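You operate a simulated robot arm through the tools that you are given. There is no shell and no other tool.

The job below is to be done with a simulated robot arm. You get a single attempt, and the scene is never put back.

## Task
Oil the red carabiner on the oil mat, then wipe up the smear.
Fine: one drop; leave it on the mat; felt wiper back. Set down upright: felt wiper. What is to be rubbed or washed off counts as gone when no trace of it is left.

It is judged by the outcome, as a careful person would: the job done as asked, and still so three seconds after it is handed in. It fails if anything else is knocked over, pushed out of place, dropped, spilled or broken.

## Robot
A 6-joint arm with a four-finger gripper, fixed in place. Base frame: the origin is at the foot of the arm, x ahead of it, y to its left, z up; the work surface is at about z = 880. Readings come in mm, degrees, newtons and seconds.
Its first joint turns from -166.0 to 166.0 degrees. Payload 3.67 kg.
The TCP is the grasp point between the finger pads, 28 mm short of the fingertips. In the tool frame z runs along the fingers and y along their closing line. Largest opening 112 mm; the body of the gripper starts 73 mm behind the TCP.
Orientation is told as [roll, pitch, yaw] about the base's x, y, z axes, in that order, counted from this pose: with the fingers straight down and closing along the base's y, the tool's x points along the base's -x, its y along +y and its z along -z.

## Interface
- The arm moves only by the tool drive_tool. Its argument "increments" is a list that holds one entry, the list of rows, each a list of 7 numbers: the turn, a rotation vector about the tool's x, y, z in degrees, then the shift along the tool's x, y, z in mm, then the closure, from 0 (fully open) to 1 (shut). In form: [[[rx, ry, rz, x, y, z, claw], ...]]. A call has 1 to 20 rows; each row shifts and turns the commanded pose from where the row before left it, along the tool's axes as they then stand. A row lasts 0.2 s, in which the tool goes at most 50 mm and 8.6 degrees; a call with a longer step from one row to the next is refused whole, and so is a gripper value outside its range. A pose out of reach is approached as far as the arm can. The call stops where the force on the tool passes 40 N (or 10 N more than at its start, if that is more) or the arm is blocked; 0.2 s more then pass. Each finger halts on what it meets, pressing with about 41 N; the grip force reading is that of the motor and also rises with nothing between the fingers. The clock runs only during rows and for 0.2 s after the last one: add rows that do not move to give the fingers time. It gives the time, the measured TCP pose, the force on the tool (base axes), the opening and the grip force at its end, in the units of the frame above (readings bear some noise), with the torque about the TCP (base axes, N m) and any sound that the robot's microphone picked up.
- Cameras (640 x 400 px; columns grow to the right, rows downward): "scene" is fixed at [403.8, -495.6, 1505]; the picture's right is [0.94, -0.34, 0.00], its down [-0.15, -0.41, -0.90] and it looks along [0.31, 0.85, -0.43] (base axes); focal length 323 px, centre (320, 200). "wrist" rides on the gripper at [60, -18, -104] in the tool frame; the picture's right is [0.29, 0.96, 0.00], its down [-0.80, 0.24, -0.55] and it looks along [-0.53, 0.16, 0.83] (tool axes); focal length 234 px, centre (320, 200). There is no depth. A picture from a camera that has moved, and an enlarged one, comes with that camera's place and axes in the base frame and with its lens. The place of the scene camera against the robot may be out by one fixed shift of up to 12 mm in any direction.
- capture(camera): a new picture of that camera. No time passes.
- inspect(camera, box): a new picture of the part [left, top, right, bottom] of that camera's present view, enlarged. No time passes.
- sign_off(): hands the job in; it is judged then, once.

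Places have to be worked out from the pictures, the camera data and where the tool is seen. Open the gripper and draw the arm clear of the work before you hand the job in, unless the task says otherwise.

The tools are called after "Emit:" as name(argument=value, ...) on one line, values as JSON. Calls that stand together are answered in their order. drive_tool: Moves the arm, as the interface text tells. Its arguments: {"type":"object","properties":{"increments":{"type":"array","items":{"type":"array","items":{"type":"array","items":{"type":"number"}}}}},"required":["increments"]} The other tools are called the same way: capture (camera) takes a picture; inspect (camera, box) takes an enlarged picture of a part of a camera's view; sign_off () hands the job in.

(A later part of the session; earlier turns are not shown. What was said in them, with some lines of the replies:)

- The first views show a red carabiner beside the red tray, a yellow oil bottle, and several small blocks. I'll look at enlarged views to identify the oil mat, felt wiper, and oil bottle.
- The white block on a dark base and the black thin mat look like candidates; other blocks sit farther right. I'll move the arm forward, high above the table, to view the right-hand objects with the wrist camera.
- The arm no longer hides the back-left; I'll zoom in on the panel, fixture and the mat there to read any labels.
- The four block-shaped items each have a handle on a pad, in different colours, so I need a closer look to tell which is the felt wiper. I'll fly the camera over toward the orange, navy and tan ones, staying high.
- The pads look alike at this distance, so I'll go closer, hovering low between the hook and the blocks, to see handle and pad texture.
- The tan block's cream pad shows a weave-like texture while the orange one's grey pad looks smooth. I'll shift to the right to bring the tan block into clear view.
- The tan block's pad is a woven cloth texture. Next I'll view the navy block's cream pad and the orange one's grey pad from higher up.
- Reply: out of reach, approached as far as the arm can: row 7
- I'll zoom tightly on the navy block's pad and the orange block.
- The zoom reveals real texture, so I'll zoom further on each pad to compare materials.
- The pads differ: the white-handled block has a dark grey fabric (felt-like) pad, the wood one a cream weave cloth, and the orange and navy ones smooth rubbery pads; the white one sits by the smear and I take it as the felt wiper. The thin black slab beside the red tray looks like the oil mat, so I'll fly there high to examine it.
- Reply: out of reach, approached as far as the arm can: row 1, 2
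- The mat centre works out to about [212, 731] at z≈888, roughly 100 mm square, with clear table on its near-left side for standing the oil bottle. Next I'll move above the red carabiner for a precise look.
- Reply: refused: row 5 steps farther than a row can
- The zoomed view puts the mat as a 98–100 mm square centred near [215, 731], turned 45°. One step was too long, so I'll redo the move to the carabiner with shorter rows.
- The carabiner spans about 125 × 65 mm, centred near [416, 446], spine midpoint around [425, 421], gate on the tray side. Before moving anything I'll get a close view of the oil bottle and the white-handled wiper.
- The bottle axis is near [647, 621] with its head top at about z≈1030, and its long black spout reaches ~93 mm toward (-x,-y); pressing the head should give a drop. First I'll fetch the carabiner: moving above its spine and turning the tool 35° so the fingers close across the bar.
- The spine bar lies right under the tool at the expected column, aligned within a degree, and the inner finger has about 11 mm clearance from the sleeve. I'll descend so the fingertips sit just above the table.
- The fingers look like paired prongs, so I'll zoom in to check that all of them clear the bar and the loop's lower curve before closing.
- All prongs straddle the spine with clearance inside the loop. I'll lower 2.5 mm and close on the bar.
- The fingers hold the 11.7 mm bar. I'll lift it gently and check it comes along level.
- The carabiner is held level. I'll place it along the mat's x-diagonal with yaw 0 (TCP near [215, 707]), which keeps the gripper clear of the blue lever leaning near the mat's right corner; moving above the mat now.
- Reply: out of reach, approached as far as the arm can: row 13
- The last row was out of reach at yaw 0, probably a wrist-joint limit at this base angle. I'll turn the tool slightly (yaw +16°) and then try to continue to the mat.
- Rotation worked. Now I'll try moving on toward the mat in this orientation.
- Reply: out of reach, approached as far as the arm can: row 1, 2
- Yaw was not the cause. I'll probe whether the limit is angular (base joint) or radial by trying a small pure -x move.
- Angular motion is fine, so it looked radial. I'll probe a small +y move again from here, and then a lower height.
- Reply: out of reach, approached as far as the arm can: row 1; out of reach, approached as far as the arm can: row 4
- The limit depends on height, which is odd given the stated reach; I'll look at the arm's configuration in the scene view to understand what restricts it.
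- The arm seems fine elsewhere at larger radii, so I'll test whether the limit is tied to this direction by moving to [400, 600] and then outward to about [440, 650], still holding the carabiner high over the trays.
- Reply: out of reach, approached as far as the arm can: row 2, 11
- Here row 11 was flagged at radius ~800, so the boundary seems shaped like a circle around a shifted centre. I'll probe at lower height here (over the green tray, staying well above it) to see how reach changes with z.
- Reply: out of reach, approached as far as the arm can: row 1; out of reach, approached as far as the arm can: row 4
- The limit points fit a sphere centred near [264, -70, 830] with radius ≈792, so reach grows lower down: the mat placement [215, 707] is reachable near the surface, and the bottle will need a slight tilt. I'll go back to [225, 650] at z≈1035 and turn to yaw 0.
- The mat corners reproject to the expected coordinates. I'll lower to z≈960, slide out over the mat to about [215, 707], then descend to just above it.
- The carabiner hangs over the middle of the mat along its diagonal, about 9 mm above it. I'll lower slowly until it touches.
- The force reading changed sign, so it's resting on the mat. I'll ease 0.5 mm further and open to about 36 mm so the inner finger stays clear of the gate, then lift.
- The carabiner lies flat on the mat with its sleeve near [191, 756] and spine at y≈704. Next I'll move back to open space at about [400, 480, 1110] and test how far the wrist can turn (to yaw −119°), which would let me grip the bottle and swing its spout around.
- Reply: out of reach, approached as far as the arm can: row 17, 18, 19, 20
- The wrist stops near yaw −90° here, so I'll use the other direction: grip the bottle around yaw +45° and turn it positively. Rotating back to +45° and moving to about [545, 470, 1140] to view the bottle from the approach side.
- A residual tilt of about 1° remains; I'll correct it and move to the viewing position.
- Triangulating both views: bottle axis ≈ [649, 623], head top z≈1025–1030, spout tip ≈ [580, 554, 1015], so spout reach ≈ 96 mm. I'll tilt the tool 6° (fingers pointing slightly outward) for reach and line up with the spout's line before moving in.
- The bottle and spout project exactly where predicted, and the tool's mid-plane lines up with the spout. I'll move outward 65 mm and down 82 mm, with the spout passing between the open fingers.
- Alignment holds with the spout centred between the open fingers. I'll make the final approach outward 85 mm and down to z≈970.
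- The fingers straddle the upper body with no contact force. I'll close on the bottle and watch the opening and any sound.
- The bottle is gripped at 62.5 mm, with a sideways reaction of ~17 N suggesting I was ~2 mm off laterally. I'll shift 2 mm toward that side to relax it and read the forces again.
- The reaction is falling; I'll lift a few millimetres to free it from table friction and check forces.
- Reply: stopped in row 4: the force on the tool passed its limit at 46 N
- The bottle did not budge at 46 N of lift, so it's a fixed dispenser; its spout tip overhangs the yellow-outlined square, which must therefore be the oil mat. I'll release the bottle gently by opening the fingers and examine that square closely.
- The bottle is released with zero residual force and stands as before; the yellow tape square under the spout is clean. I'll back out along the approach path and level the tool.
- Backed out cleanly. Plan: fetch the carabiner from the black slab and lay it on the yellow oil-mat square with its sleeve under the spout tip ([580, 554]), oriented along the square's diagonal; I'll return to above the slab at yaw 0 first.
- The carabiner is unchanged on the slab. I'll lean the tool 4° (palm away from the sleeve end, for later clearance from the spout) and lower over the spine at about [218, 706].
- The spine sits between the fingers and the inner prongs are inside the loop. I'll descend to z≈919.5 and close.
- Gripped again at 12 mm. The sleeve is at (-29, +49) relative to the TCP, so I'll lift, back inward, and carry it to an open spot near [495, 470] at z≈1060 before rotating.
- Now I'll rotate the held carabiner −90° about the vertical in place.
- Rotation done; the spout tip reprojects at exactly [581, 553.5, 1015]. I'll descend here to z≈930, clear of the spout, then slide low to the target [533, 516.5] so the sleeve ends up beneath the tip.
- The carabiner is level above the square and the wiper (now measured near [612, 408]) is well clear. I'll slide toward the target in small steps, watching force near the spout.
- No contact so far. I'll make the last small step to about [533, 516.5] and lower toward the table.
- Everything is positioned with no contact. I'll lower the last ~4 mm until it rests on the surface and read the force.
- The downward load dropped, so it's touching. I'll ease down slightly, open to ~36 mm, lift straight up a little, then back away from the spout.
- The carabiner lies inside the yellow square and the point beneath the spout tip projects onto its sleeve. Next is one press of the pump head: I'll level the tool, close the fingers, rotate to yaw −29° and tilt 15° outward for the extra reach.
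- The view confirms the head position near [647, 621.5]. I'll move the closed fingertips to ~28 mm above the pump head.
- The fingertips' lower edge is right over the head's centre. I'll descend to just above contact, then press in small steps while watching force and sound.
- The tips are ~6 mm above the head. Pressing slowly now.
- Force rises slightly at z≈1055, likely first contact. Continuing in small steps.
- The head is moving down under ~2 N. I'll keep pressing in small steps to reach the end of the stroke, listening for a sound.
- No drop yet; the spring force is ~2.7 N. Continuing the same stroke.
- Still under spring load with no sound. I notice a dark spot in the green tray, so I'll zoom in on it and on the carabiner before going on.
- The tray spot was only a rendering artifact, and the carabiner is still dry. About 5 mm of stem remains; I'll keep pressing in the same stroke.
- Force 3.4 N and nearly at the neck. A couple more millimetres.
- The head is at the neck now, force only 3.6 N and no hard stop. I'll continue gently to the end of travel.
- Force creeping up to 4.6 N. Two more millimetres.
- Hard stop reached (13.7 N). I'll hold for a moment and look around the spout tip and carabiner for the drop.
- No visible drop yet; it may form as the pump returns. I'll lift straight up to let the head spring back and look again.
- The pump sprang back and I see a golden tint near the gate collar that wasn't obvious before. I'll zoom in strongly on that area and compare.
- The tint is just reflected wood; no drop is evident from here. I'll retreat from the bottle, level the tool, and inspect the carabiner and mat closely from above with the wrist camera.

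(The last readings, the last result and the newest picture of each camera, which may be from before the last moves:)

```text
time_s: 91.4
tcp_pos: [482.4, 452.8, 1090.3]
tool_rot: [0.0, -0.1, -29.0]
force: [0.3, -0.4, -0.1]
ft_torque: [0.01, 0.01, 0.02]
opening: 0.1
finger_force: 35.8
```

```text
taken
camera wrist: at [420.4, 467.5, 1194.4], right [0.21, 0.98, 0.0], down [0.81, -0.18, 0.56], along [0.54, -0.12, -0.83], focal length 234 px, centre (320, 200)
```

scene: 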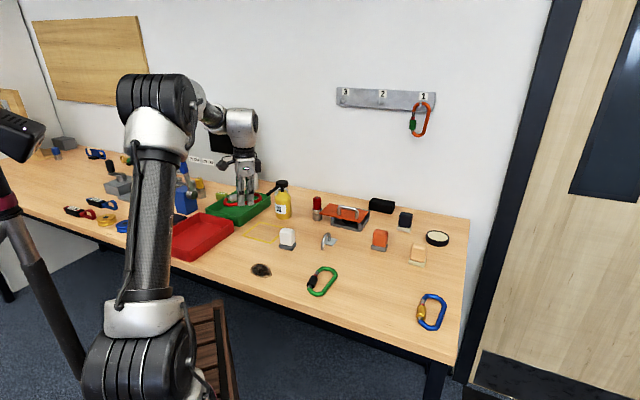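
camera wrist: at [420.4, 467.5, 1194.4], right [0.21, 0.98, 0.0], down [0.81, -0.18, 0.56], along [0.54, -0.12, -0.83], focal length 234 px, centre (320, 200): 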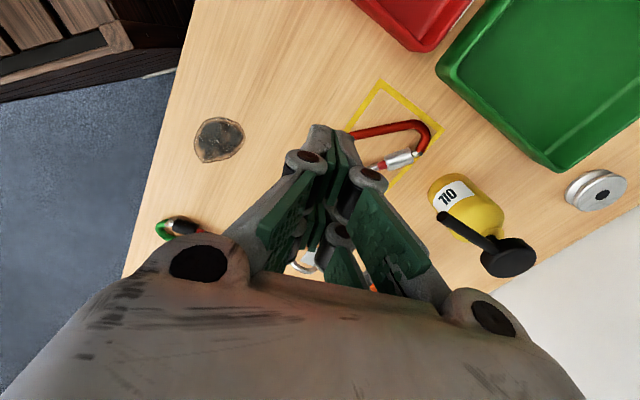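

I'll zoom into the carabiner here.

Emit:
inspect(camera="wrist", box=[365, 110, 445, 175])

Emit:
inspect(camera="wrist", box=[340, 70, 460, 200])

Emit:
inspect(camera="scene", box=[250, 215, 285, 245])

```text
6.15 times, centred on (405, 142) of wrist
camera zoom: at [420.4, 467.5, 1194.4], right [0.21, 0.98, 0.0], down [0.81, -0.18, 0.56], along [0.54, -0.12, -0.83], focal length 1441 px, centre (-203, 554)
```

zoom: 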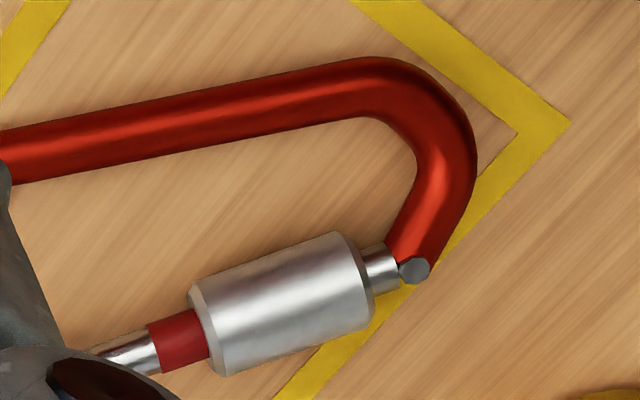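

```text
3.08 times, centred on (400, 135) of wrist
camera zoom: at [420.4, 467.5, 1194.4], right [0.21, 0.98, 0.0], down [0.81, -0.18, 0.56], along [0.54, -0.12, -0.83], focal length 720 px, centre (74, 400)
```

zoom: 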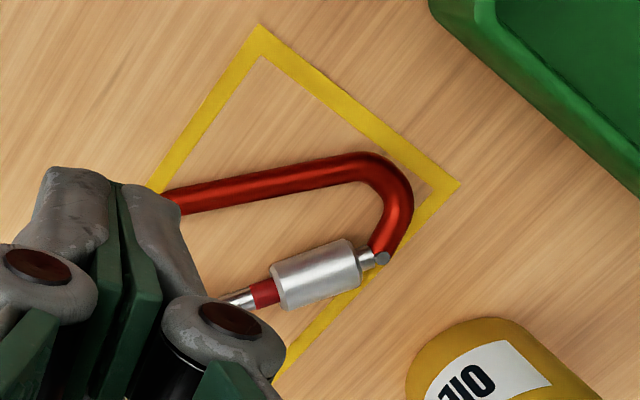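

```text
13.33 times, centred on (268, 230) of scene
camera zoom: at [403.8, -495.6, 1505.0], right [0.94, -0.34, 0.0], down [-0.15, -0.41, -0.9], along [0.31, 0.85, -0.43], focal length 4301 px, centre (1020, -200)
```

zoom: 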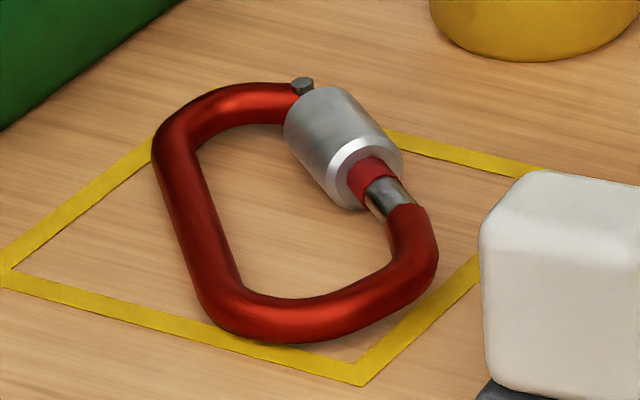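

The red body has shifted from crimson to a warmer, darker orange-red since the press passed the pump's threshold, with the arm barely moving, so the single drop has landed and coated the carabiner. Now for the smear: I'll move to view the white-handled felt wiper and the smear from yaw 0.

Emit:
drive_tool(increments=[[[0, 0, -7.25, 0, 0, 0, 0.5], [0, 0, -7.25, 0, 0, 0, 0.2], [0, 0, -7.25, 0, 0, 0, 0], [0, 0, -7.25, 0, 0, 0, 0], [0, 0, 0, -19, -36.5, 10, 0], [0, 0, 0, -19, -36.5, 10, 0], [0, 0, 0, 0, 0, 0, 0]]])

Emit:
capture(camera="wrist")

Emit:
inspect(camera="wrist", box=[240, 60, 400, 260])

```text
time_s: 93.0
tcp_pos: [521.7, 380.6, 1072.2]
tool_rot: [0.0, 0.0, -0.1]
force: [0.0, -1.1, -1.1]
ft_torque: [-0.01, -0.01, 0.01]
opening: 112.2
finger_force: 0.0
```

```text
taken
camera wrist: at [460.9, 362.7, 1175.8], right [-0.29, 0.96, 0.0], down [0.8, 0.24, 0.56], along [0.53, 0.16, -0.83], focal length 234 px, centre (320, 200)
```

wrist: 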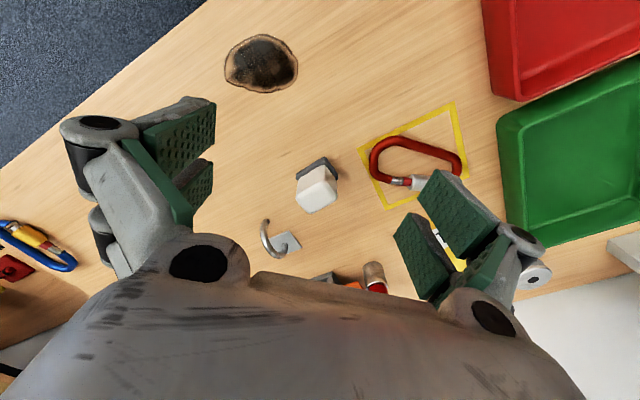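

```text
2.00 times, centred on (320, 160) of wrist
camera zoom: at [460.9, 362.7, 1175.8], right [-0.29, 0.96, 0.0], down [0.8, 0.24, 0.56], along [0.53, 0.16, -0.83], focal length 468 px, centre (320, 280)
```

zoom: 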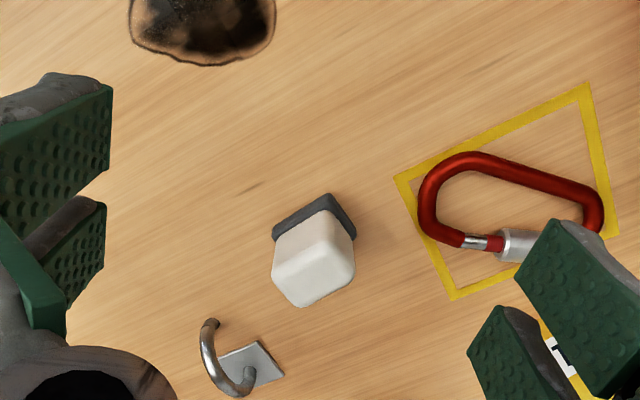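

The wiper's pad is a ~51×37 mm rectangle centred near [613, 404], long side at about −37°; the smear is near [495, 308]. Before picking up the wiper I'll check that the arm can reach low over the smear's inner side.

Emit:
drive_tool(increments=[[[0, 0, 0, 9, -24, 30, 0], [0, 0, 0, 9, -24, 30, 0], [0, 0, 0, 9, -24, 30, 0], [0, 0, 0, 0, 0, 30, 0], [0, 0, 0, 20, -20, 0, 0], [0, 0, 0, 15, -15, 0, 0], [0, 0, 0, 0, 0, 0, 0]]])

Emit:
capture(camera="scene")

```text
time_s: 94.6
tcp_pos: [460.3, 274.7, 952.7]
tool_rot: [0.2, -0.2, 0.0]
force: [-0.7, -0.3, -0.3]
ft_torque: [0.0, -0.03, -0.01]
opening: 111.6
finger_force: 0.0
```

```text
taken
```

scene: 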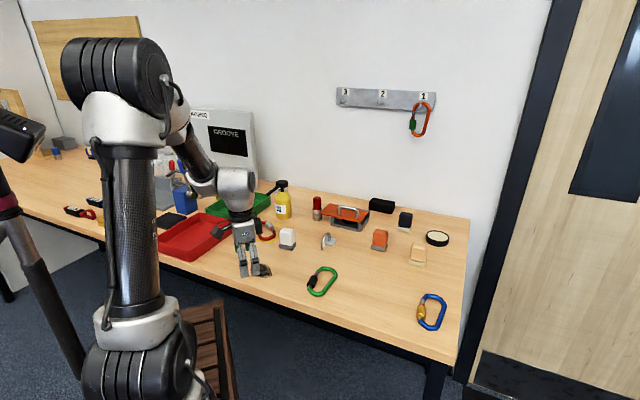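

The arm can reach low over the smear's inner side. I'll raise and step back for a clear close-up of the smear's outline.

Emit:
drive_tool(increments=[[[0, 0, 0, 12, 7, -30, 0], [0, 0, 0, 12, 7, -30, 0], [0, 0, 0, 12, 7, -30, 0], [0, 0, 0, 12, 7, -20, 0], [0, 0, 0, 0, 0, 0, 0]]])

Emit:
capture(camera="wrist")

Emit:
inspect(camera="wrist", box=[250, 80, 390, 240])

```text
time_s: 95.8
tcp_pos: [410.7, 301.6, 1060.4]
tool_rot: [0.1, -0.1, 0.2]
force: [-0.4, -0.5, -0.1]
ft_torque: [0.0, 0.01, 0.0]
opening: 112.0
finger_force: 0.1
```

```text
taken
camera wrist: at [349.5, 283.3, 1164.1], right [-0.29, 0.96, 0.0], down [0.8, 0.24, 0.56], along [0.53, 0.16, -0.83], focal length 234 px, centre (320, 200)
```

wrist: 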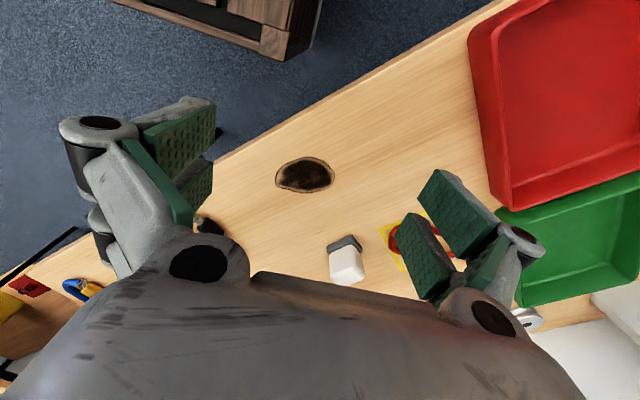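

```text
2.50 times, centred on (320, 160) of wrist
camera zoom: at [349.5, 283.3, 1164.1], right [-0.29, 0.96, 0.0], down [0.8, 0.24, 0.56], along [0.53, 0.16, -0.83], focal length 585 px, centre (320, 300)
```

zoom: 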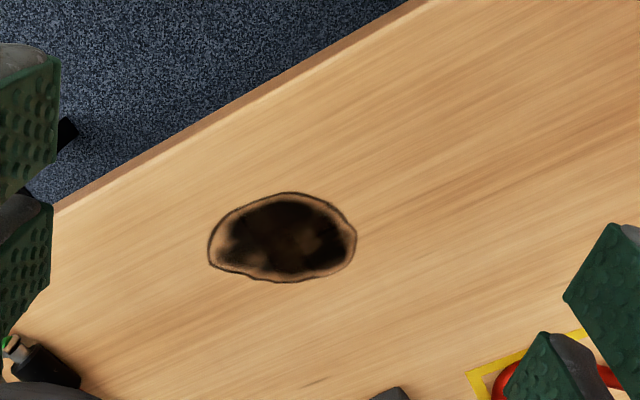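

The smear is an ~82×56 mm oval centred near [497, 307]. Now I'll go above the wiper, turn to yaw −40° so the fingers line up with its short side, and look closely.

Emit:
drive_tool(increments=[[[0, 0, 0, -33.7, 17, 3, 0.2], [0, 0, 0, -33.7, 17, 3, 0.43], [0, 0, 0, -33.7, 17, 3, 0.43], [0, 0, 0, -33.7, 17, 3, 0.43], [0, 0, 0, -33.7, 17, 3, 0.43], [0, 0, 0, -33.7, 17, 3, 0.43], [0, 0, 8, 0, 0, 0, 0.43], [0, 0, 8, 0, 0, 0, 0.43], [0, 0, 8, 0, 0, 0, 0.43], [0, 0, 8, 0, 0, 0, 0.43], [0, 0, 8, 0, 0, 0, 0.43], [0, 0, 0, 0, 0, 0, 0.43]]])

Emit:
capture(camera="wrist")

Emit:
inspect(camera="wrist", box=[250, 60, 410, 220])

```text
time_s: 98.4
tcp_pos: [614.0, 402.8, 1042.8]
tool_rot: [0.3, -0.1, -40.1]
force: [1.1, 0.2, 0.3]
ft_torque: [0.01, 0.02, 0.01]
opening: 64.1
finger_force: 0.1
```

```text
taken
camera wrist: at [555.9, 428.1, 1147.8], right [0.4, 0.92, 0.0], down [0.76, -0.33, 0.56], along [0.51, -0.22, -0.83], focal length 234 px, centre (320, 200)
```

wrist: 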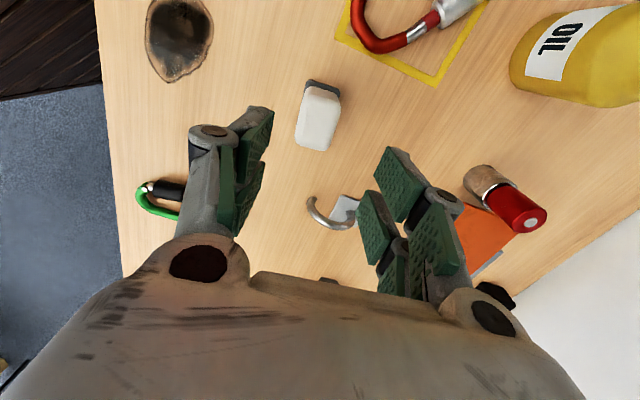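

```text
2.50 times, centred on (330, 140) of wrist
camera zoom: at [555.9, 428.1, 1147.8], right [0.4, 0.92, 0.0], down [0.76, -0.33, 0.56], along [0.51, -0.22, -0.83], focal length 585 px, centre (295, 350)
```

zoom: 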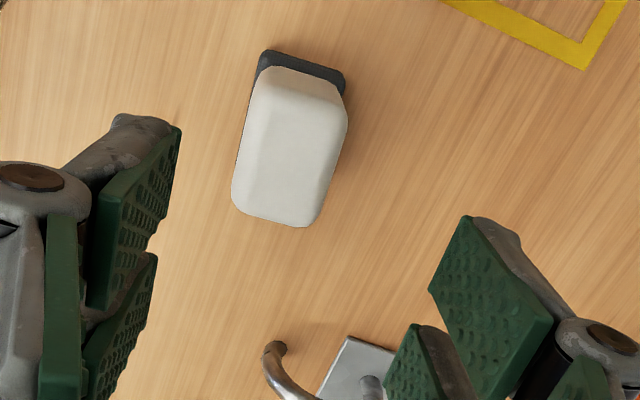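

The pad's short side lies at 52.5°, so I'll turn to yaw −37.5°, centre at [610.5, 402] and descend to grip the handle just above the pad.

Emit:
drive_tool(increments=[[[0, 0, -2.6, 0, 0, 0, 0.43], [0, 0, 0, 2.3, -2.8, 0, 0.43], [0, 0, 0, 0, 0, 35, 0.43], [0, 0, 0, 0, 0, 35, 0.43], [0, 0, 0, 0, 0, 25, 0.43], [0, 0, 0, 0, 0, 12, 0.43], [0, 0, 0, 0, 0, 0, 0.43]]])

Emit:
capture(camera="wrist")

Emit:
inspect(camera="scene", box=[255, 205, 325, 265])

```text
time_s: 100.0
tcp_pos: [609.5, 401.9, 937.2]
tool_rot: [0.2, -0.2, -37.4]
force: [0.1, -0.2, -0.5]
ft_torque: [0.01, 0.01, 0.01]
opening: 63.5
finger_force: 0.0
```

```text
taken
camera wrist: at [550.5, 424.2, 1040.5], right [0.35, 0.94, 0.0], down [0.78, -0.29, 0.56], along [0.52, -0.19, -0.83], focal length 234 px, centre (320, 200)
```

wrist: 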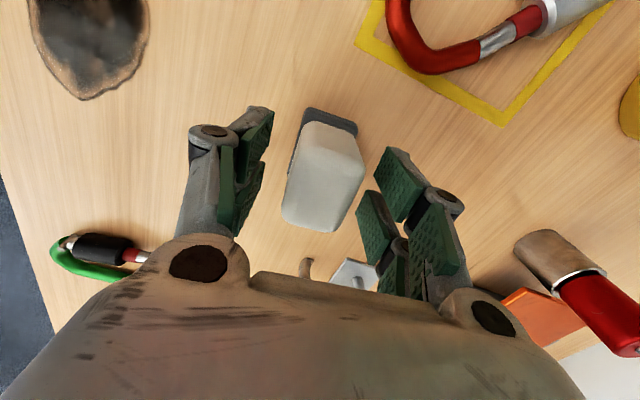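

```text
6.67 times, centred on (290, 235) of scene
camera zoom: at [403.8, -495.6, 1505.0], right [0.94, -0.34, 0.0], down [-0.15, -0.41, -0.9], along [0.31, 0.85, -0.43], focal length 2151 px, centre (520, -33)
```

zoom: 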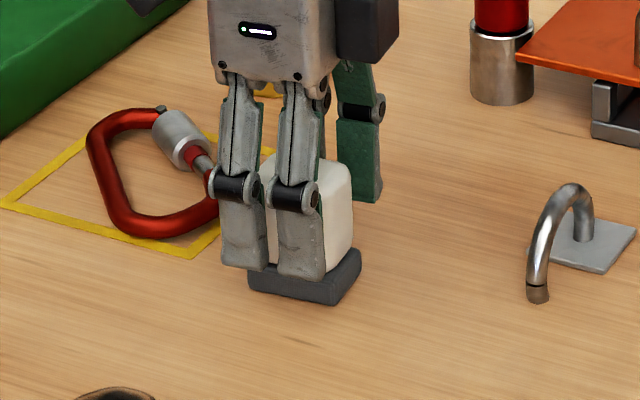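

The handle is centred between the fingers. I'll descend 12 mm more and close.

Emit:
drive_tool(increments=[[[0, 0, 0, 0, 0, 7, 0.43], [0, 0, 0, 0, 0, 4.5, 0.43], [0, 0, 0, 0, 0, 0, 0.43], [0, 0, 0, 0, 0, 0, 0.6], [0, 0, 0, 0, 0, 0, 0.75], [0, 0, 0, 0, 0, 0, 0.85], [0, 0, 0, 0, 0, 0, 0.85], [0, 0, 0, 0, 0, 0, 0.85]]])

Emit:
inspect(camera="scene", box=[255, 205, 325, 265])

```text
time_s: 101.8
tcp_pos: [610.4, 401.3, 924.3]
tool_rot: [0.2, -0.1, -37.5]
force: [0.7, 0.8, 0.2]
ft_torque: [-0.01, 0.01, 0.04]
opening: 33.4
finger_force: 41.0
```

```text
6.67 times, centred on (290, 235) of scene
camera zoom: at [403.8, -495.6, 1505.0], right [0.94, -0.34, 0.0], down [-0.15, -0.41, -0.9], along [0.31, 0.85, -0.43], focal length 2151 px, centre (520, -33)
```

zoom: 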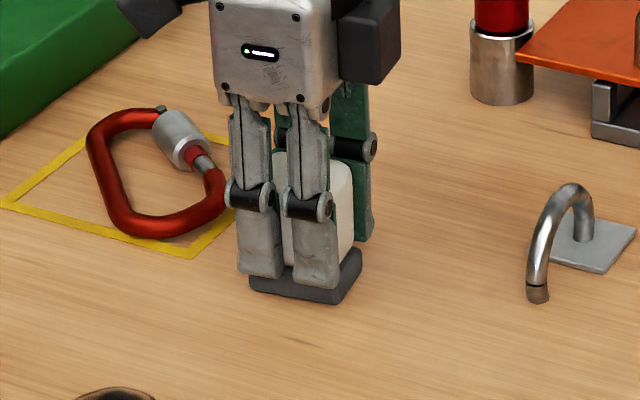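

The handle is held (33.4 mm, 41 N); home pose is [610.4, 401.3, ~925] at yaw −37.5°. I'll lift and carry it toward the smear.

Emit:
drive_tool(increments=[[[0, 0, 0, 0, 0, -10, 0.85], [0, 0, 0, 0, 0, -30, 0.85], [0, 0, 0, 0, 0, 0, 0.85], [0, 0, 0, 0, 0, 0, 0.85]]])

Emit:
inspect(camera="scene", box=[245, 195, 325, 285])

```text
time_s: 102.8
tcp_pos: [609.1, 403.5, 965.0]
tool_rot: [0.2, -0.1, -37.4]
force: [0.6, 0.5, -0.5]
ft_torque: [-0.01, 0.01, 0.01]
opening: 33.4
finger_force: 41.0
```

```text
4.44 times, centred on (285, 240) of scene
camera zoom: at [403.8, -495.6, 1505.0], right [0.94, -0.34, 0.0], down [-0.15, -0.41, -0.9], along [0.31, 0.85, -0.43], focal length 1434 px, centre (476, 22)
```

zoom: 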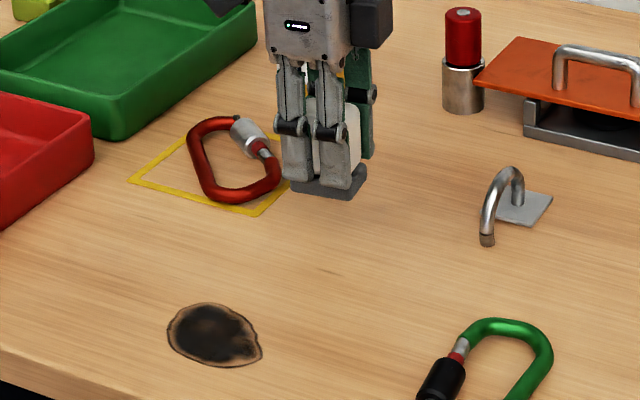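

The wiper comes up cleanly. The strokes can run along tool y without rotating; I'll move to the first stroke's start at the far edge of the smear and lower until the pad touches.

Emit:
drive_tool(increments=[[[0, 0, 0, 3.5, -32.8, 0, 0.85], [0, 0, 0, 3.5, -32.8, 0, 0.85], [0, 0, 0, 3.4, -32.8, 0, 0.85], [0, 0, 0, 0, 0, 30, 0.85], [0, 0, 0, 0, 0, 8, 0.85], [0, 0, 0, 0, 0, 2, 0.85], [0, 0, 0, 0, 0, 0, 0.85]]])

Emit:
inspect(camera="scene", box=[235, 215, 315, 305])

```text
time_s: 104.4
tcp_pos: [543.9, 330.9, 924.0]
tool_rot: [0.2, -0.1, -37.4]
force: [0.8, -0.2, -0.7]
ft_torque: [0.01, 0.04, -0.03]
opening: 33.6
finger_force: 41.1
```

```text
4.44 times, centred on (275, 260) of scene
camera zoom: at [403.8, -495.6, 1505.0], right [0.94, -0.34, 0.0], down [-0.15, -0.41, -0.9], along [0.31, 0.85, -0.43], focal length 1434 px, centre (520, -67)
```

zoom: 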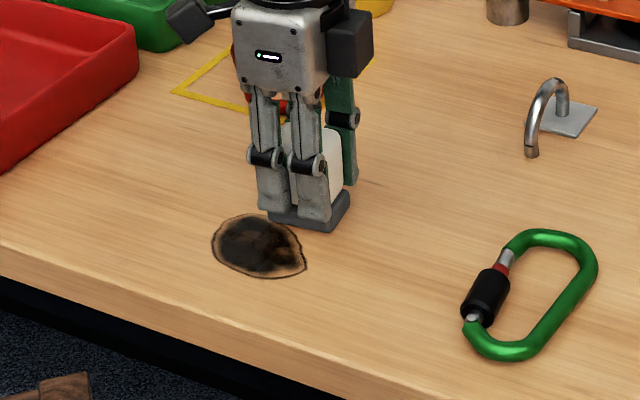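

Not touching yet. I'll lower in 1 mm steps to get light contact.

Emit:
drive_tool(increments=[[[0, 0, 0, 0, 0, 1, 0.85], [0, 0, 0, 0, 0, 1, 0.85], [0, 0, 0, 0, 0, 0, 0.85]]])

```text
time_s: 105.2
tcp_pos: [542.6, 330.4, 923.8]
tool_rot: [0.4, 0.0, -37.4]
force: [-4.2, 1.9, 35.3]
ft_torque: [-0.01, 0.11, 0.01]
opening: 33.5
finger_force: 40.8
```

That's 35 N, a bit too much; easing back 1 mm.

Emit:
drive_tool(increments=[[[0, 0, 0, 0, 0, -0.9, 0.85], [0, 0, 0, 0, 0, 0, 0.85]]])

```text
time_s: 105.8
tcp_pos: [543.3, 330.8, 923.8]
tool_rot: [0.4, -0.1, -37.4]
force: [3.0, 9.0, 26.6]
ft_torque: [0.34, -0.23, -0.03]
opening: 33.2
finger_force: 40.6
```

Still ~27 N; easing a bit more.

Emit:
drive_tool(increments=[[[0, 0, 0, 0, 0, -0.7, 0.85], [0, 0, 0, 0, 0, 0, 0.85]]])

```text
time_s: 106.4
tcp_pos: [541.8, 331.3, 923.3]
tool_rot: [0.1, -0.1, -37.4]
force: [3.7, 6.0, 15.6]
ft_torque: [0.41, -0.23, 0.04]
opening: 32.9
finger_force: 40.7
```

Good contact at ~16 N. First stroke across the smear.

Emit:
drive_tool(increments=[[[0, 0, 0, 0, -8, 0, 0.85], [0, 0, 0, 0, -12, 0, 0.85], [0, 0, 0, 0, -12, 0, 0.85], [0, 0, 0, 0, -12, 0, 0.85], [0, 0, 0, 0, -12, 0, 0.85], [0, 0, 0, 0, -12, 0, 0.85], [0, 0, 0, 0, -12, 0, 0.85], [0, 0, 0, 0, -12, 0, 0.85], [0, 0, 0, 0, 0, 0, 0.85]]])

Emit:
inspect(camera="scene", box=[235, 215, 315, 305])

```text
time_s: 108.4
tcp_pos: [486.4, 256.9, 923.0]
tool_rot: [0.3, -0.1, -37.5]
force: [7.9, 7.2, 31.2]
ft_torque: [0.23, -0.22, 0.04]
opening: 33.4
finger_force: 40.9
```

```text
4.44 times, centred on (275, 260) of scene
camera zoom: at [403.8, -495.6, 1505.0], right [0.94, -0.34, 0.0], down [-0.15, -0.41, -0.9], along [0.31, 0.85, -0.43], focal length 1434 px, centre (520, -67)
```

zoom: 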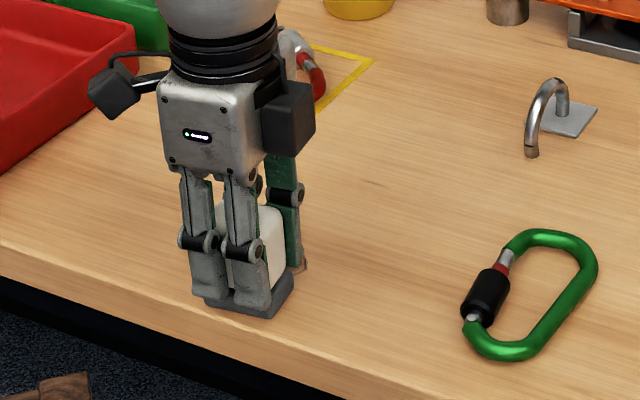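

The stroke went through at ≤31 N. I'll ease slightly, shift 20 mm sideways (tool +x) and stroke back.

Emit:
drive_tool(increments=[[[0, 0, 0, 0, 0, -0.8, 0.85], [0, 0, 0, 10, 0, 0, 0.85], [0, 0, 0, 10, 0, 0, 0.85], [0, 0, 0, 0, 0, 0, 0.85]]])

Emit:
drive_tool(increments=[[[0, 0, 0, 0, 12, 0, 0.85], [0, 0, 0, 0, 12, 0, 0.85], [0, 0, 0, 0, 12, 0, 0.85], [0, 0, 0, 0, 12, 0, 0.85], [0, 0, 0, 0, 12, 0, 0.85], [0, 0, 0, 0, 12, 0, 0.85], [0, 0, 0, 0, 12, 0, 0.85], [0, 0, 0, 0, 8, 0, 0.85], [0, 0, 0, 0, 0, 0, 0.85]]])

Emit:
inspect(camera="scene", box=[235, 215, 315, 305])

```text
time_s: 109.4
tcp_pos: [470.9, 267.9, 923.6]
tool_rot: [0.0, -0.1, -37.4]
force: [0.1, -3.0, 4.9]
ft_torque: [-0.18, 0.01, 0.01]
opening: 33.1
finger_force: 40.9
```

```text
time_s: 111.4
tcp_pos: [526.8, 343.2, 924.6]
tool_rot: [0.2, -0.1, -37.4]
force: [0.4, -0.1, -1.3]
ft_torque: [0.0, 0.01, 0.01]
opening: 33.2
finger_force: 41.0
```

```text
4.44 times, centred on (275, 260) of scene
camera zoom: at [403.8, -495.6, 1505.0], right [0.94, -0.34, 0.0], down [-0.15, -0.41, -0.9], along [0.31, 0.85, -0.43], focal length 1434 px, centre (520, -67)
```

zoom: 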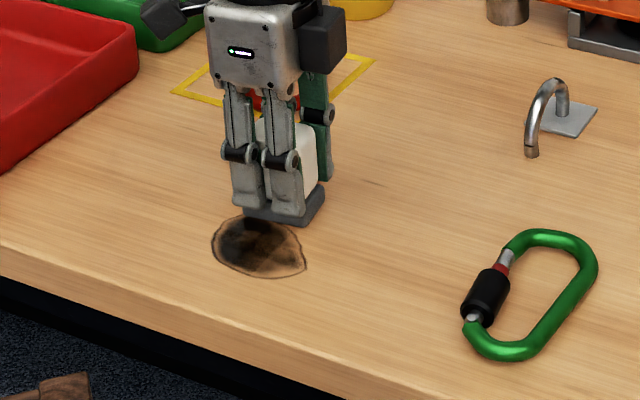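

The smear has faded where the first stroke pressed, but the second stroke lost contact toward this end (a slight slope of ~1 mm over the stroke). I'll lower 1.2 mm here and compensate along the strokes.

Emit:
drive_tool(increments=[[[0, 0, 0, 0, 0, 0.7, 0.85], [0, 0, 0, 0, 0, 0.5, 0.85], [0, 0, 0, 0, 0, 0, 0.85]]])

```text
time_s: 112.2
tcp_pos: [527.3, 341.7, 923.5]
tool_rot: [0.3, -0.1, -37.4]
force: [3.3, -1.0, 16.8]
ft_torque: [-0.32, 0.07, 0.04]
opening: 33.5
finger_force: 40.7
```

16.8 N now. I'll stroke forth and back along the centre line with slope compensation.

Emit:
drive_tool(increments=[[[0, 0, 0, 0, -12, -0.08, 0.85], [0, 0, 0, 0, -12, -0.08, 0.85], [0, 0, 0, 0, -12, -0.08, 0.85], [0, 0, 0, 0, -12, -0.08, 0.85], [0, 0, 0, 0, -12, -0.08, 0.85], [0, 0, 0, 0, -12, -0.08, 0.85], [0, 0, 0, 0, -12, -0.08, 0.85], [0, 0, 0, 0, -8, -0.08, 0.85], [0, 0, 0, 0, 0, 0, 0.85], [0, 0, 0, 0, 12, 0.08, 0.85], [0, 0, 0, 0, 12, 0.08, 0.85], [0, 0, 0, 0, 12, 0.08, 0.85], [0, 0, 0, 0, 12, 0.08, 0.85], [0, 0, 0, 0, 12, 0.08, 0.85], [0, 0, 0, 0, 12, 0.08, 0.85], [0, 0, 0, 0, 12, 0.08, 0.85], [0, 0, 0, 0, 8, 0.08, 0.85], [0, 0, 0, 0, 0, 0, 0.85]]])

Emit:
inspect(camera="scene", box=[235, 215, 315, 305])

```text
time_s: 116.0
tcp_pos: [526.6, 344.0, 924.5]
tool_rot: [0.2, 0.0, -37.4]
force: [-3.6, -4.9, 18.2]
ft_torque: [-0.23, 0.17, -0.02]
opening: 33.7
finger_force: 41.1
```

```text
4.44 times, centred on (275, 260) of scene
camera zoom: at [403.8, -495.6, 1505.0], right [0.94, -0.34, 0.0], down [-0.15, -0.41, -0.9], along [0.31, 0.85, -0.43], focal length 1434 px, centre (520, -67)
```

zoom: 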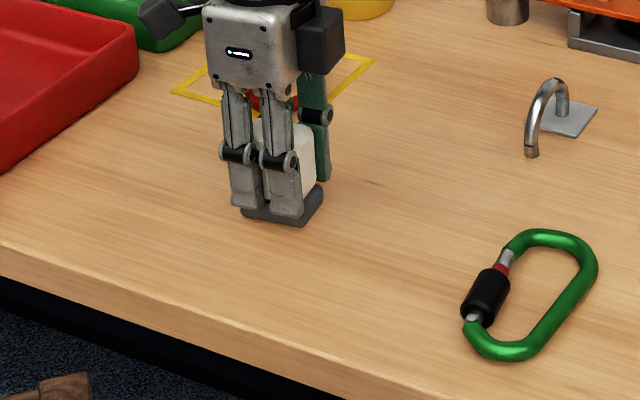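

The smear appears gone. I'll zoom in on that patch for any residual traces, including under and around the wiper.

Emit:
inspect(camera="scene", box=[242, 255, 284, 285])

Emit:
capture(camera="wrist")

```text
13.33 times, centred on (263, 270) of scene
camera zoom: at [403.8, -495.6, 1505.0], right [0.94, -0.34, 0.0], down [-0.15, -0.41, -0.9], along [0.31, 0.85, -0.43], focal length 4301 px, centre (1080, -733)
```

zoom: 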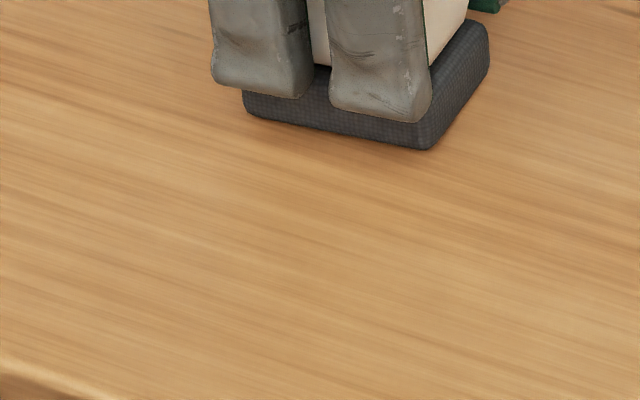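

```text
taken
camera wrist: at [466.3, 365.7, 1027.9], right [0.35, 0.94, 0.0], down [0.78, -0.3, 0.56], along [0.52, -0.19, -0.83], focal length 234 px, centre (320, 200)
```

wrist: 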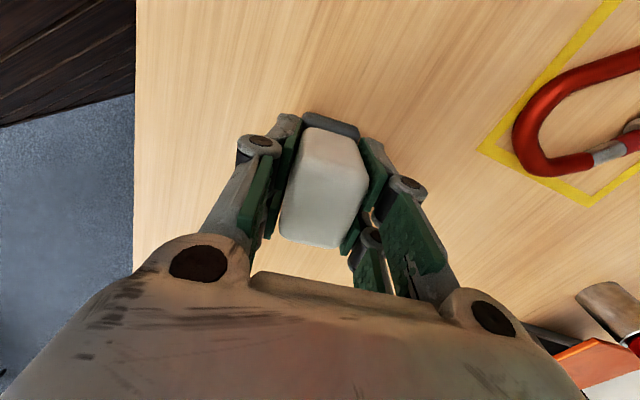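

It looks spotless. I'll lift the wiper, move it back a little and check the whole patch, including where the pad sits now.

Emit:
drive_tool(increments=[[[0, 0, 0, 0, 0, -10, 0.85], [0, 0, 0, 0, 0, -30, 0.85], [0, 0, 0, 0, 30, -10, 0.85], [0, 0, 0, 0, 30, 0, 0.85], [0, 0, 0, 0, 0, 0, 0.85]]])

Emit:
inspect(camera="scene", box=[235, 240, 300, 290])

Emit:
capture(camera="wrist")

```text
time_s: 117.2
tcp_pos: [564.3, 392.2, 972.6]
tool_rot: [0.2, -0.1, -37.3]
force: [1.1, -0.3, -0.8]
ft_torque: [0.0, 0.03, -0.04]
opening: 33.6
finger_force: 41.6
```

```text
8.00 times, centred on (268, 265) of scene
camera zoom: at [403.8, -495.6, 1505.0], right [0.94, -0.34, 0.0], down [-0.15, -0.41, -0.9], along [0.31, 0.85, -0.43], focal length 2581 px, centre (740, -320)
```

zoom: 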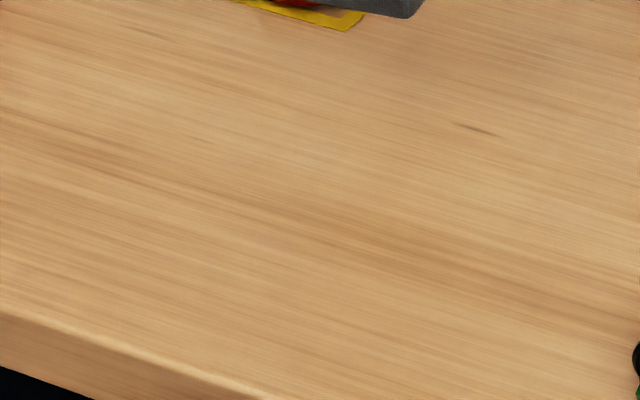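

```text
taken
camera wrist: at [504.3, 414.4, 1077.6], right [0.35, 0.94, 0.0], down [0.78, -0.29, 0.56], along [0.52, -0.19, -0.83], focal length 234 px, centre (320, 200)
```

wrist: 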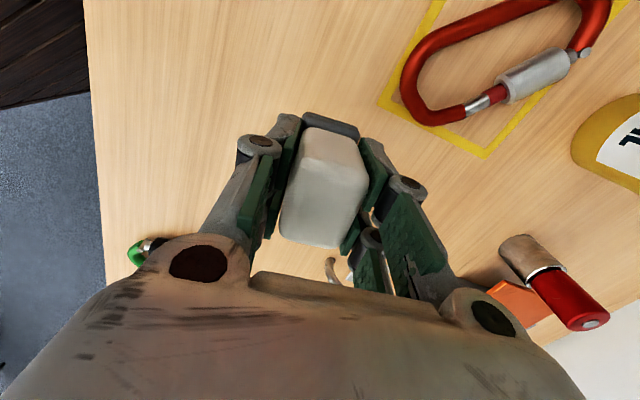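

The patch is completely clean. For certainty I'll make one more light pass along the side that got the least pressure (tool +x offset 20 mm).

Emit:
drive_tool(increments=[[[0, 0, 0, 11, -31, 0, 0.85], [0, 0, 0, 11, -31, 0, 0.85], [0, 0, 0, 0, 0, 30, 0.85], [0, 0, 0, 0, 0, 15, 0.85], [0, 0, 0, 0, 0, 4.4, 0.85], [0, 0, 0, 0, 0, 0, 0.85]]])

```text
time_s: 118.6
tcp_pos: [508.5, 355.5, 923.8]
tool_rot: [0.3, 0.0, -37.5]
force: [-0.1, -2.4, 13.5]
ft_torque: [-0.14, 0.02, 0.01]
opening: 33.6
finger_force: 41.0
```

Contact at 13.5 N; stroking forth and back once along this side.

Emit:
drive_tool(increments=[[[0, 0, 0, 0, -12, -0.08, 0.85], [0, 0, 0, 0, -12, -0.08, 0.85], [0, 0, 0, 0, -12, -0.08, 0.85], [0, 0, 0, 0, -12, -0.08, 0.85], [0, 0, 0, 0, -12, -0.08, 0.85], [0, 0, 0, 0, -12, -0.08, 0.85], [0, 0, 0, 0, -12, -0.08, 0.85], [0, 0, 0, 0, 0, 0, 0.85], [0, 0, 0, 0, 12, 0.08, 0.85], [0, 0, 0, 0, 12, 0.08, 0.85], [0, 0, 0, 0, 12, 0.08, 0.85], [0, 0, 0, 0, 12, 0.08, 0.85], [0, 0, 0, 0, 12, 0.08, 0.85], [0, 0, 0, 0, 12, 0.08, 0.85], [0, 0, 0, 0, 12, 0.08, 0.85], [0, 0, 0, 0, 0, 0, 0.85], [0, 0, 0, 0, 0, -10, 0.85], [0, 0, 0, 0, 0, -30, 0.85], [0, 0, 0, 0, 0, 0, 0.85]]])

Emit:
inspect(camera="scene", box=[235, 225, 315, 295])

```text
time_s: 122.6
tcp_pos: [507.9, 353.1, 964.2]
tool_rot: [0.3, -0.1, -37.4]
force: [-0.1, 0.2, -0.2]
ft_torque: [-0.02, 0.01, -0.01]
opening: 33.7
finger_force: 41.3
```

```text
5.71 times, centred on (275, 260) of scene
camera zoom: at [403.8, -495.6, 1505.0], right [0.94, -0.34, 0.0], down [-0.15, -0.41, -0.9], along [0.31, 0.85, -0.43], focal length 1843 px, centre (577, -143)
```

zoom: 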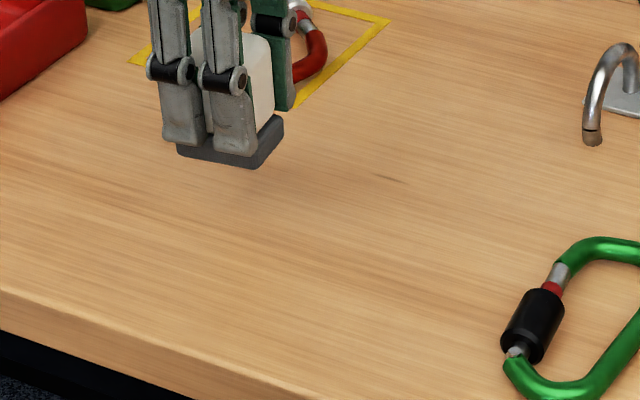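

Everything is clean. By my summed increments, home is at tool offset (−52.4, +100.4); I'll return the wiper there and lower to just above the table.

Emit:
drive_tool(increments=[[[0, 0, 0, -17.5, 33.5, 0, 0.85], [0, 0, 0, -17.5, 33.5, 0, 0.85], [0, 0, 0, -17.4, 33.4, 0, 0.85], [0, 0, 0, 0, 0, 0, 0.85], [0, 0, 0, 0, 0, 25, 0.85], [0, 0, 0, 0, 0, 12, 0.85], [0, 0, 0, 0, 0, 0, 0.85]]])

Emit:
inspect(camera="scene", box=[255, 205, 325, 265])

```text
time_s: 124.2
tcp_pos: [610.7, 402.3, 929.1]
tool_rot: [0.2, -0.1, -37.4]
force: [-0.1, -0.3, -0.5]
ft_torque: [0.04, 0.01, 0.02]
opening: 33.4
finger_force: 40.7
```

```text
6.67 times, centred on (290, 235) of scene
camera zoom: at [403.8, -495.6, 1505.0], right [0.94, -0.34, 0.0], down [-0.15, -0.41, -0.9], along [0.31, 0.85, -0.43], focal length 2151 px, centre (520, -33)
```

zoom: 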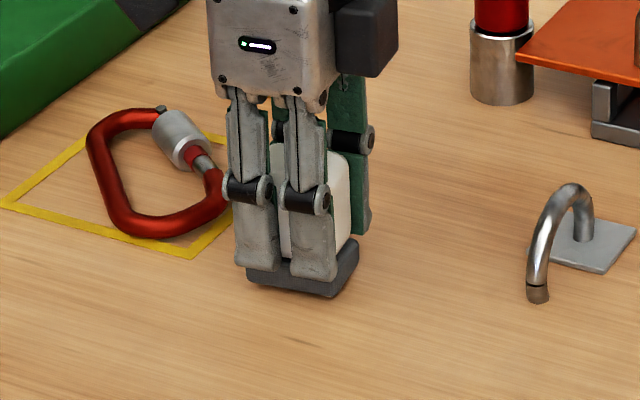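

The wiper is back over its spot. Lowering the last ~3 mm and checking contact.

Emit:
drive_tool(increments=[[[0, 0, 0, 0, 0, 1.5, 0.85], [0, 0, 0, 0, 0, 0.9, 0.85], [0, 0, 0, 0, 0, 0, 0.85]]])

```text
time_s: 125.0
tcp_pos: [609.3, 401.8, 926.5]
tool_rot: [0.2, -0.1, -37.5]
force: [-0.4, -0.7, -1.7]
ft_torque: [0.0, 0.0, 0.02]
opening: 33.6
finger_force: 41.0
```

Emit:
drive_tool(increments=[[[0, 0, 0, 0, 0, 0.5, 0.85], [0, 0, 0, 0, 0, 0.4, 0.85], [0, 0, 0, 0, 0, 0, 0.85]]])

```text
time_s: 125.8
tcp_pos: [610.3, 402.4, 924.5]
tool_rot: [0.2, -0.1, -37.4]
force: [1.3, 1.0, -0.8]
ft_torque: [0.02, 0.0, -0.02]
opening: 33.5
finger_force: 40.7
```

Still no contact at z≈924.5; the wiper likely rode up slightly in the grip while pressing. I'll continue lowering in small steps.

Emit:
drive_tool(increments=[[[0, 0, 0, 0, 0, 0.4, 0.85], [0, 0, 0, 0, 0, 0.4, 0.85], [0, 0, 0, 0, 0, 0, 0.85]]])

```text
time_s: 126.6
tcp_pos: [610.4, 402.9, 923.5]
tool_rot: [0.1, 0.0, -37.4]
force: [-0.1, -0.8, 8.4]
ft_torque: [-0.04, 0.07, -0.01]
opening: 33.5
finger_force: 41.0
```

Contact at 8 N, so the pad is flat on the table. I'll back off a touch, open the fingers slowly, and rise straight up.

Emit:
drive_tool(increments=[[[0, 0, 0, 0, 0, -0.4, 0.85], [0, 0, 0, 0, 0, 0, 0.65], [0, 0, 0, 0, 0, 0, 0.5], [0, 0, 0, 0, 0, 0, 0.4], [0, 0, 0, 0, 0, 0, 0.4], [0, 0, 0, 0, 0, -15, 0.4], [0, 0, 0, 0, 0, -30, 0.4], [0, 0, 0, 0, 0, -40, 0.4], [0, 0, 0, 0, 0, -40, 0.4], [0, 0, 0, 0, 0, 0, 0.4]]])

Emit:
inspect(camera="scene", box=[235, 195, 325, 285])

Emit:
capture(camera="wrist")

```text
time_s: 128.8
tcp_pos: [608.8, 400.8, 1051.6]
tool_rot: [0.0, -0.1, -37.4]
force: [0.4, 0.0, -0.9]
ft_torque: [0.0, 0.02, -0.02]
opening: 67.2
finger_force: 0.1
```

```text
4.44 times, centred on (280, 240) of scene
camera zoom: at [403.8, -495.6, 1505.0], right [0.94, -0.34, 0.0], down [-0.15, -0.41, -0.9], along [0.31, 0.85, -0.43], focal length 1434 px, centre (498, 22)
```

zoom: 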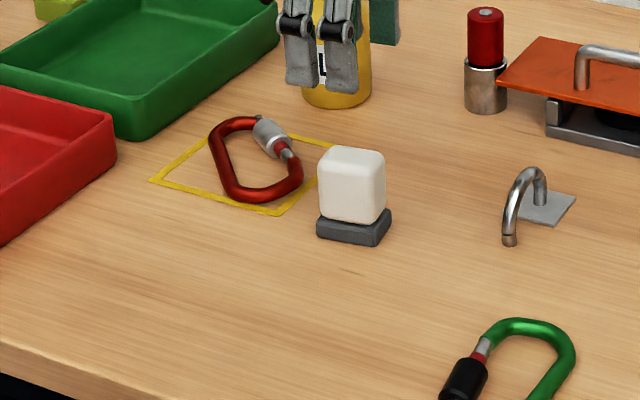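

```text
taken
camera wrist: at [548.9, 423.5, 1155.1], right [0.35, 0.94, 0.0], down [0.78, -0.29, 0.56], along [0.52, -0.19, -0.83], focal length 234 px, centre (320, 200)
```

wrist: 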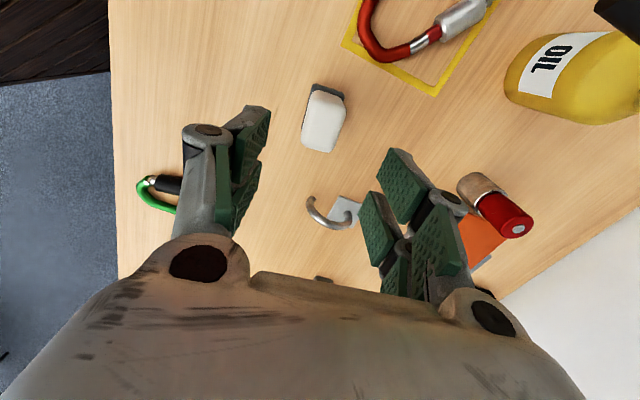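

The wiper stands upright exactly where it was. I'll take one more close look at the carabiner's surface to confirm the oil before withdrawing.

Emit:
inspect(camera="wrist", box=[340, 0, 500, 100])

Emit:
inspect(camera="scene", box=[250, 215, 285, 245])

Emit:
inspect(camera="scene", box=[262, 216, 280, 232])

```text
4.00 times, centred on (420, 50) of wrist
camera zoom: at [548.9, 423.5, 1155.1], right [0.35, 0.94, 0.0], down [0.78, -0.29, 0.56], along [0.52, -0.19, -0.83], focal length 937 px, centre (-80, 800)
```

zoom: 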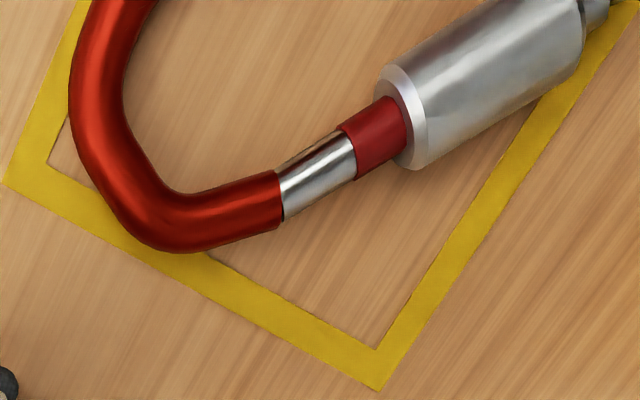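

```text
13.33 times, centred on (268, 230) of scene
camera zoom: at [403.8, -495.6, 1505.0], right [0.94, -0.34, 0.0], down [-0.15, -0.41, -0.9], along [0.31, 0.85, -0.43], focal length 4301 px, centre (1020, -200)
```

zoom: 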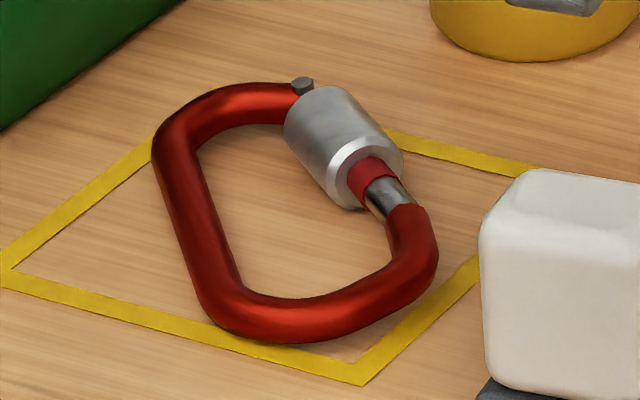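

```text
16.00 times, centred on (271, 224) of scene
camera zoom: at [403.8, -495.6, 1505.0], right [0.94, -0.34, 0.0], down [-0.15, -0.41, -0.9], along [0.31, 0.85, -0.43], focal length 5162 px, centre (1104, -184)
```

zoom: 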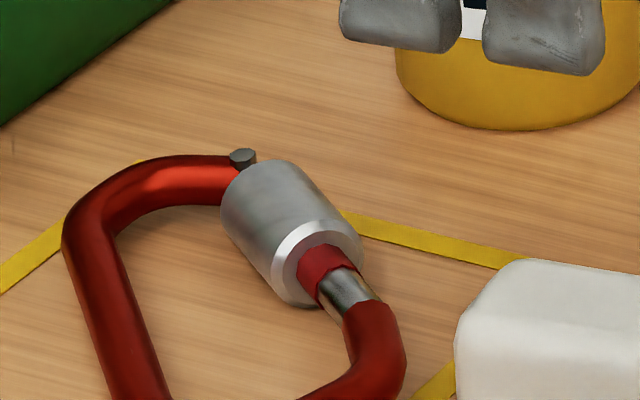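

The carabiner's body is now glossy and warmer in tone while its gate band kept the old crimson, consistent with one drop of oil having coated it, and nothing is spilled on the mat. I'll open the gripper and withdraw the arm up and back, clear of the work.

Emit:
drive_tool(increments=[[[0, 0, 0, 0, 0, -35, 0.2], [0, 0, 0, 0, 0, -35, 0], [0, 0, 0, 0, 0, -35, 0], [0, 0, 0, 28, -26.8, -8, 0], [0, 0, 0, 28, -26.8, -8, 0], [0, 0, 0, 28, -26.8, -8, 0], [0, 0, 0, 28, -26.8, -8, 0], [0, 0, 0, 28, -26.8, -8, 0], [0, 0, 0, 28, -26.8, -8, 0], [0, 0, 0, 28, -26.8, -8, 0], [0, 0, 0, 0, 0, 0, 0], [0, 0, 0, 0, 0, 0, 0]]])

Emit:
capture(camera="scene")

Emit:
inspect(camera="scene", box=[140, 170, 330, 290])

```text
time_s: 131.4
tcp_pos: [340.0, 370.8, 1210.5]
tool_rot: [0.2, 0.0, -37.5]
force: [-0.4, -0.5, 0.0]
ft_torque: [-0.01, 0.02, -0.01]
opening: 111.8
finger_force: 0.1
```

```text
taken
```

scene: 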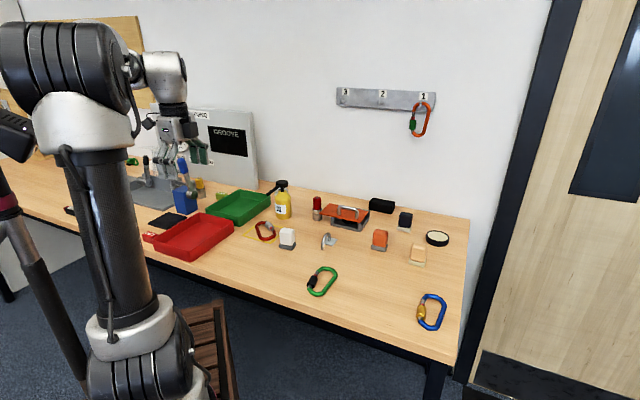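

```text
3.33 times, centred on (235, 230) of scene
camera zoom: at [403.8, -495.6, 1505.0], right [0.94, -0.34, 0.0], down [-0.15, -0.41, -0.9], along [0.31, 0.85, -0.43], focal length 1075 px, centre (603, 100)
```

zoom: 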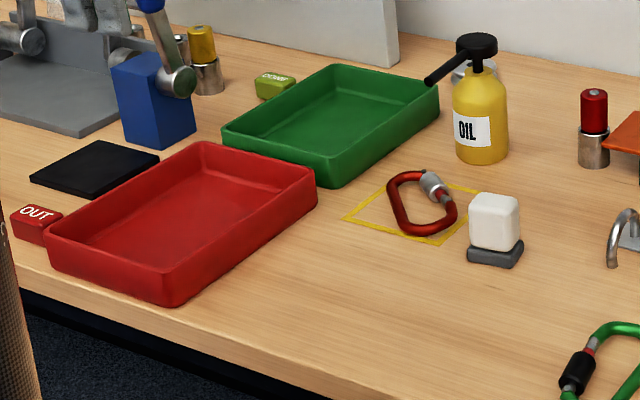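

The oiled carabiner lies on the oil mat (yellow square) under the spout, and the smear is gone. The felt wiper stands upright in its spot, everything else is where it was, and the arm is clear with the gripper open. I'm handing the job in.

Emit:
sign_off()

```text
The job is handed in.
```

I've handed the job in. The red carabiner has been oiled and left on the oil mat, and I can see no trace of the smear. The felt wiper is back upright in its original spot.

Three points rest on my own judgement:

- **Oil mat:** I first took the black slab by the red tray for the mat and set the carabiner there. The oil bottle turned out to be fixed to the table, with its spout over the yellow-outlined square. I treated that square as the oil mat and moved the carabiner there.
- **The drop:** I pressed the pump once, to the end of its stroke, with the carabiner's locking sleeve under the spout. I never saw the drop itself. The carabiner's body turned glossier and warmer in colour after the press, and no oil showed on the mat. I took that as one drop landing on it.
- **Felt wiper:** Four similar blocks were on the table and none was labelled. I used the white-handled one with the dark grey fabric pad, which stood nearest the oil station and the smear.

While finding out that the bottle was fixed, I gripped it and pulled up with about 46 N. It did not move and looks unchanged. Nothing else was knocked over, moved or spilled, and the arm is clear with the gripper open.
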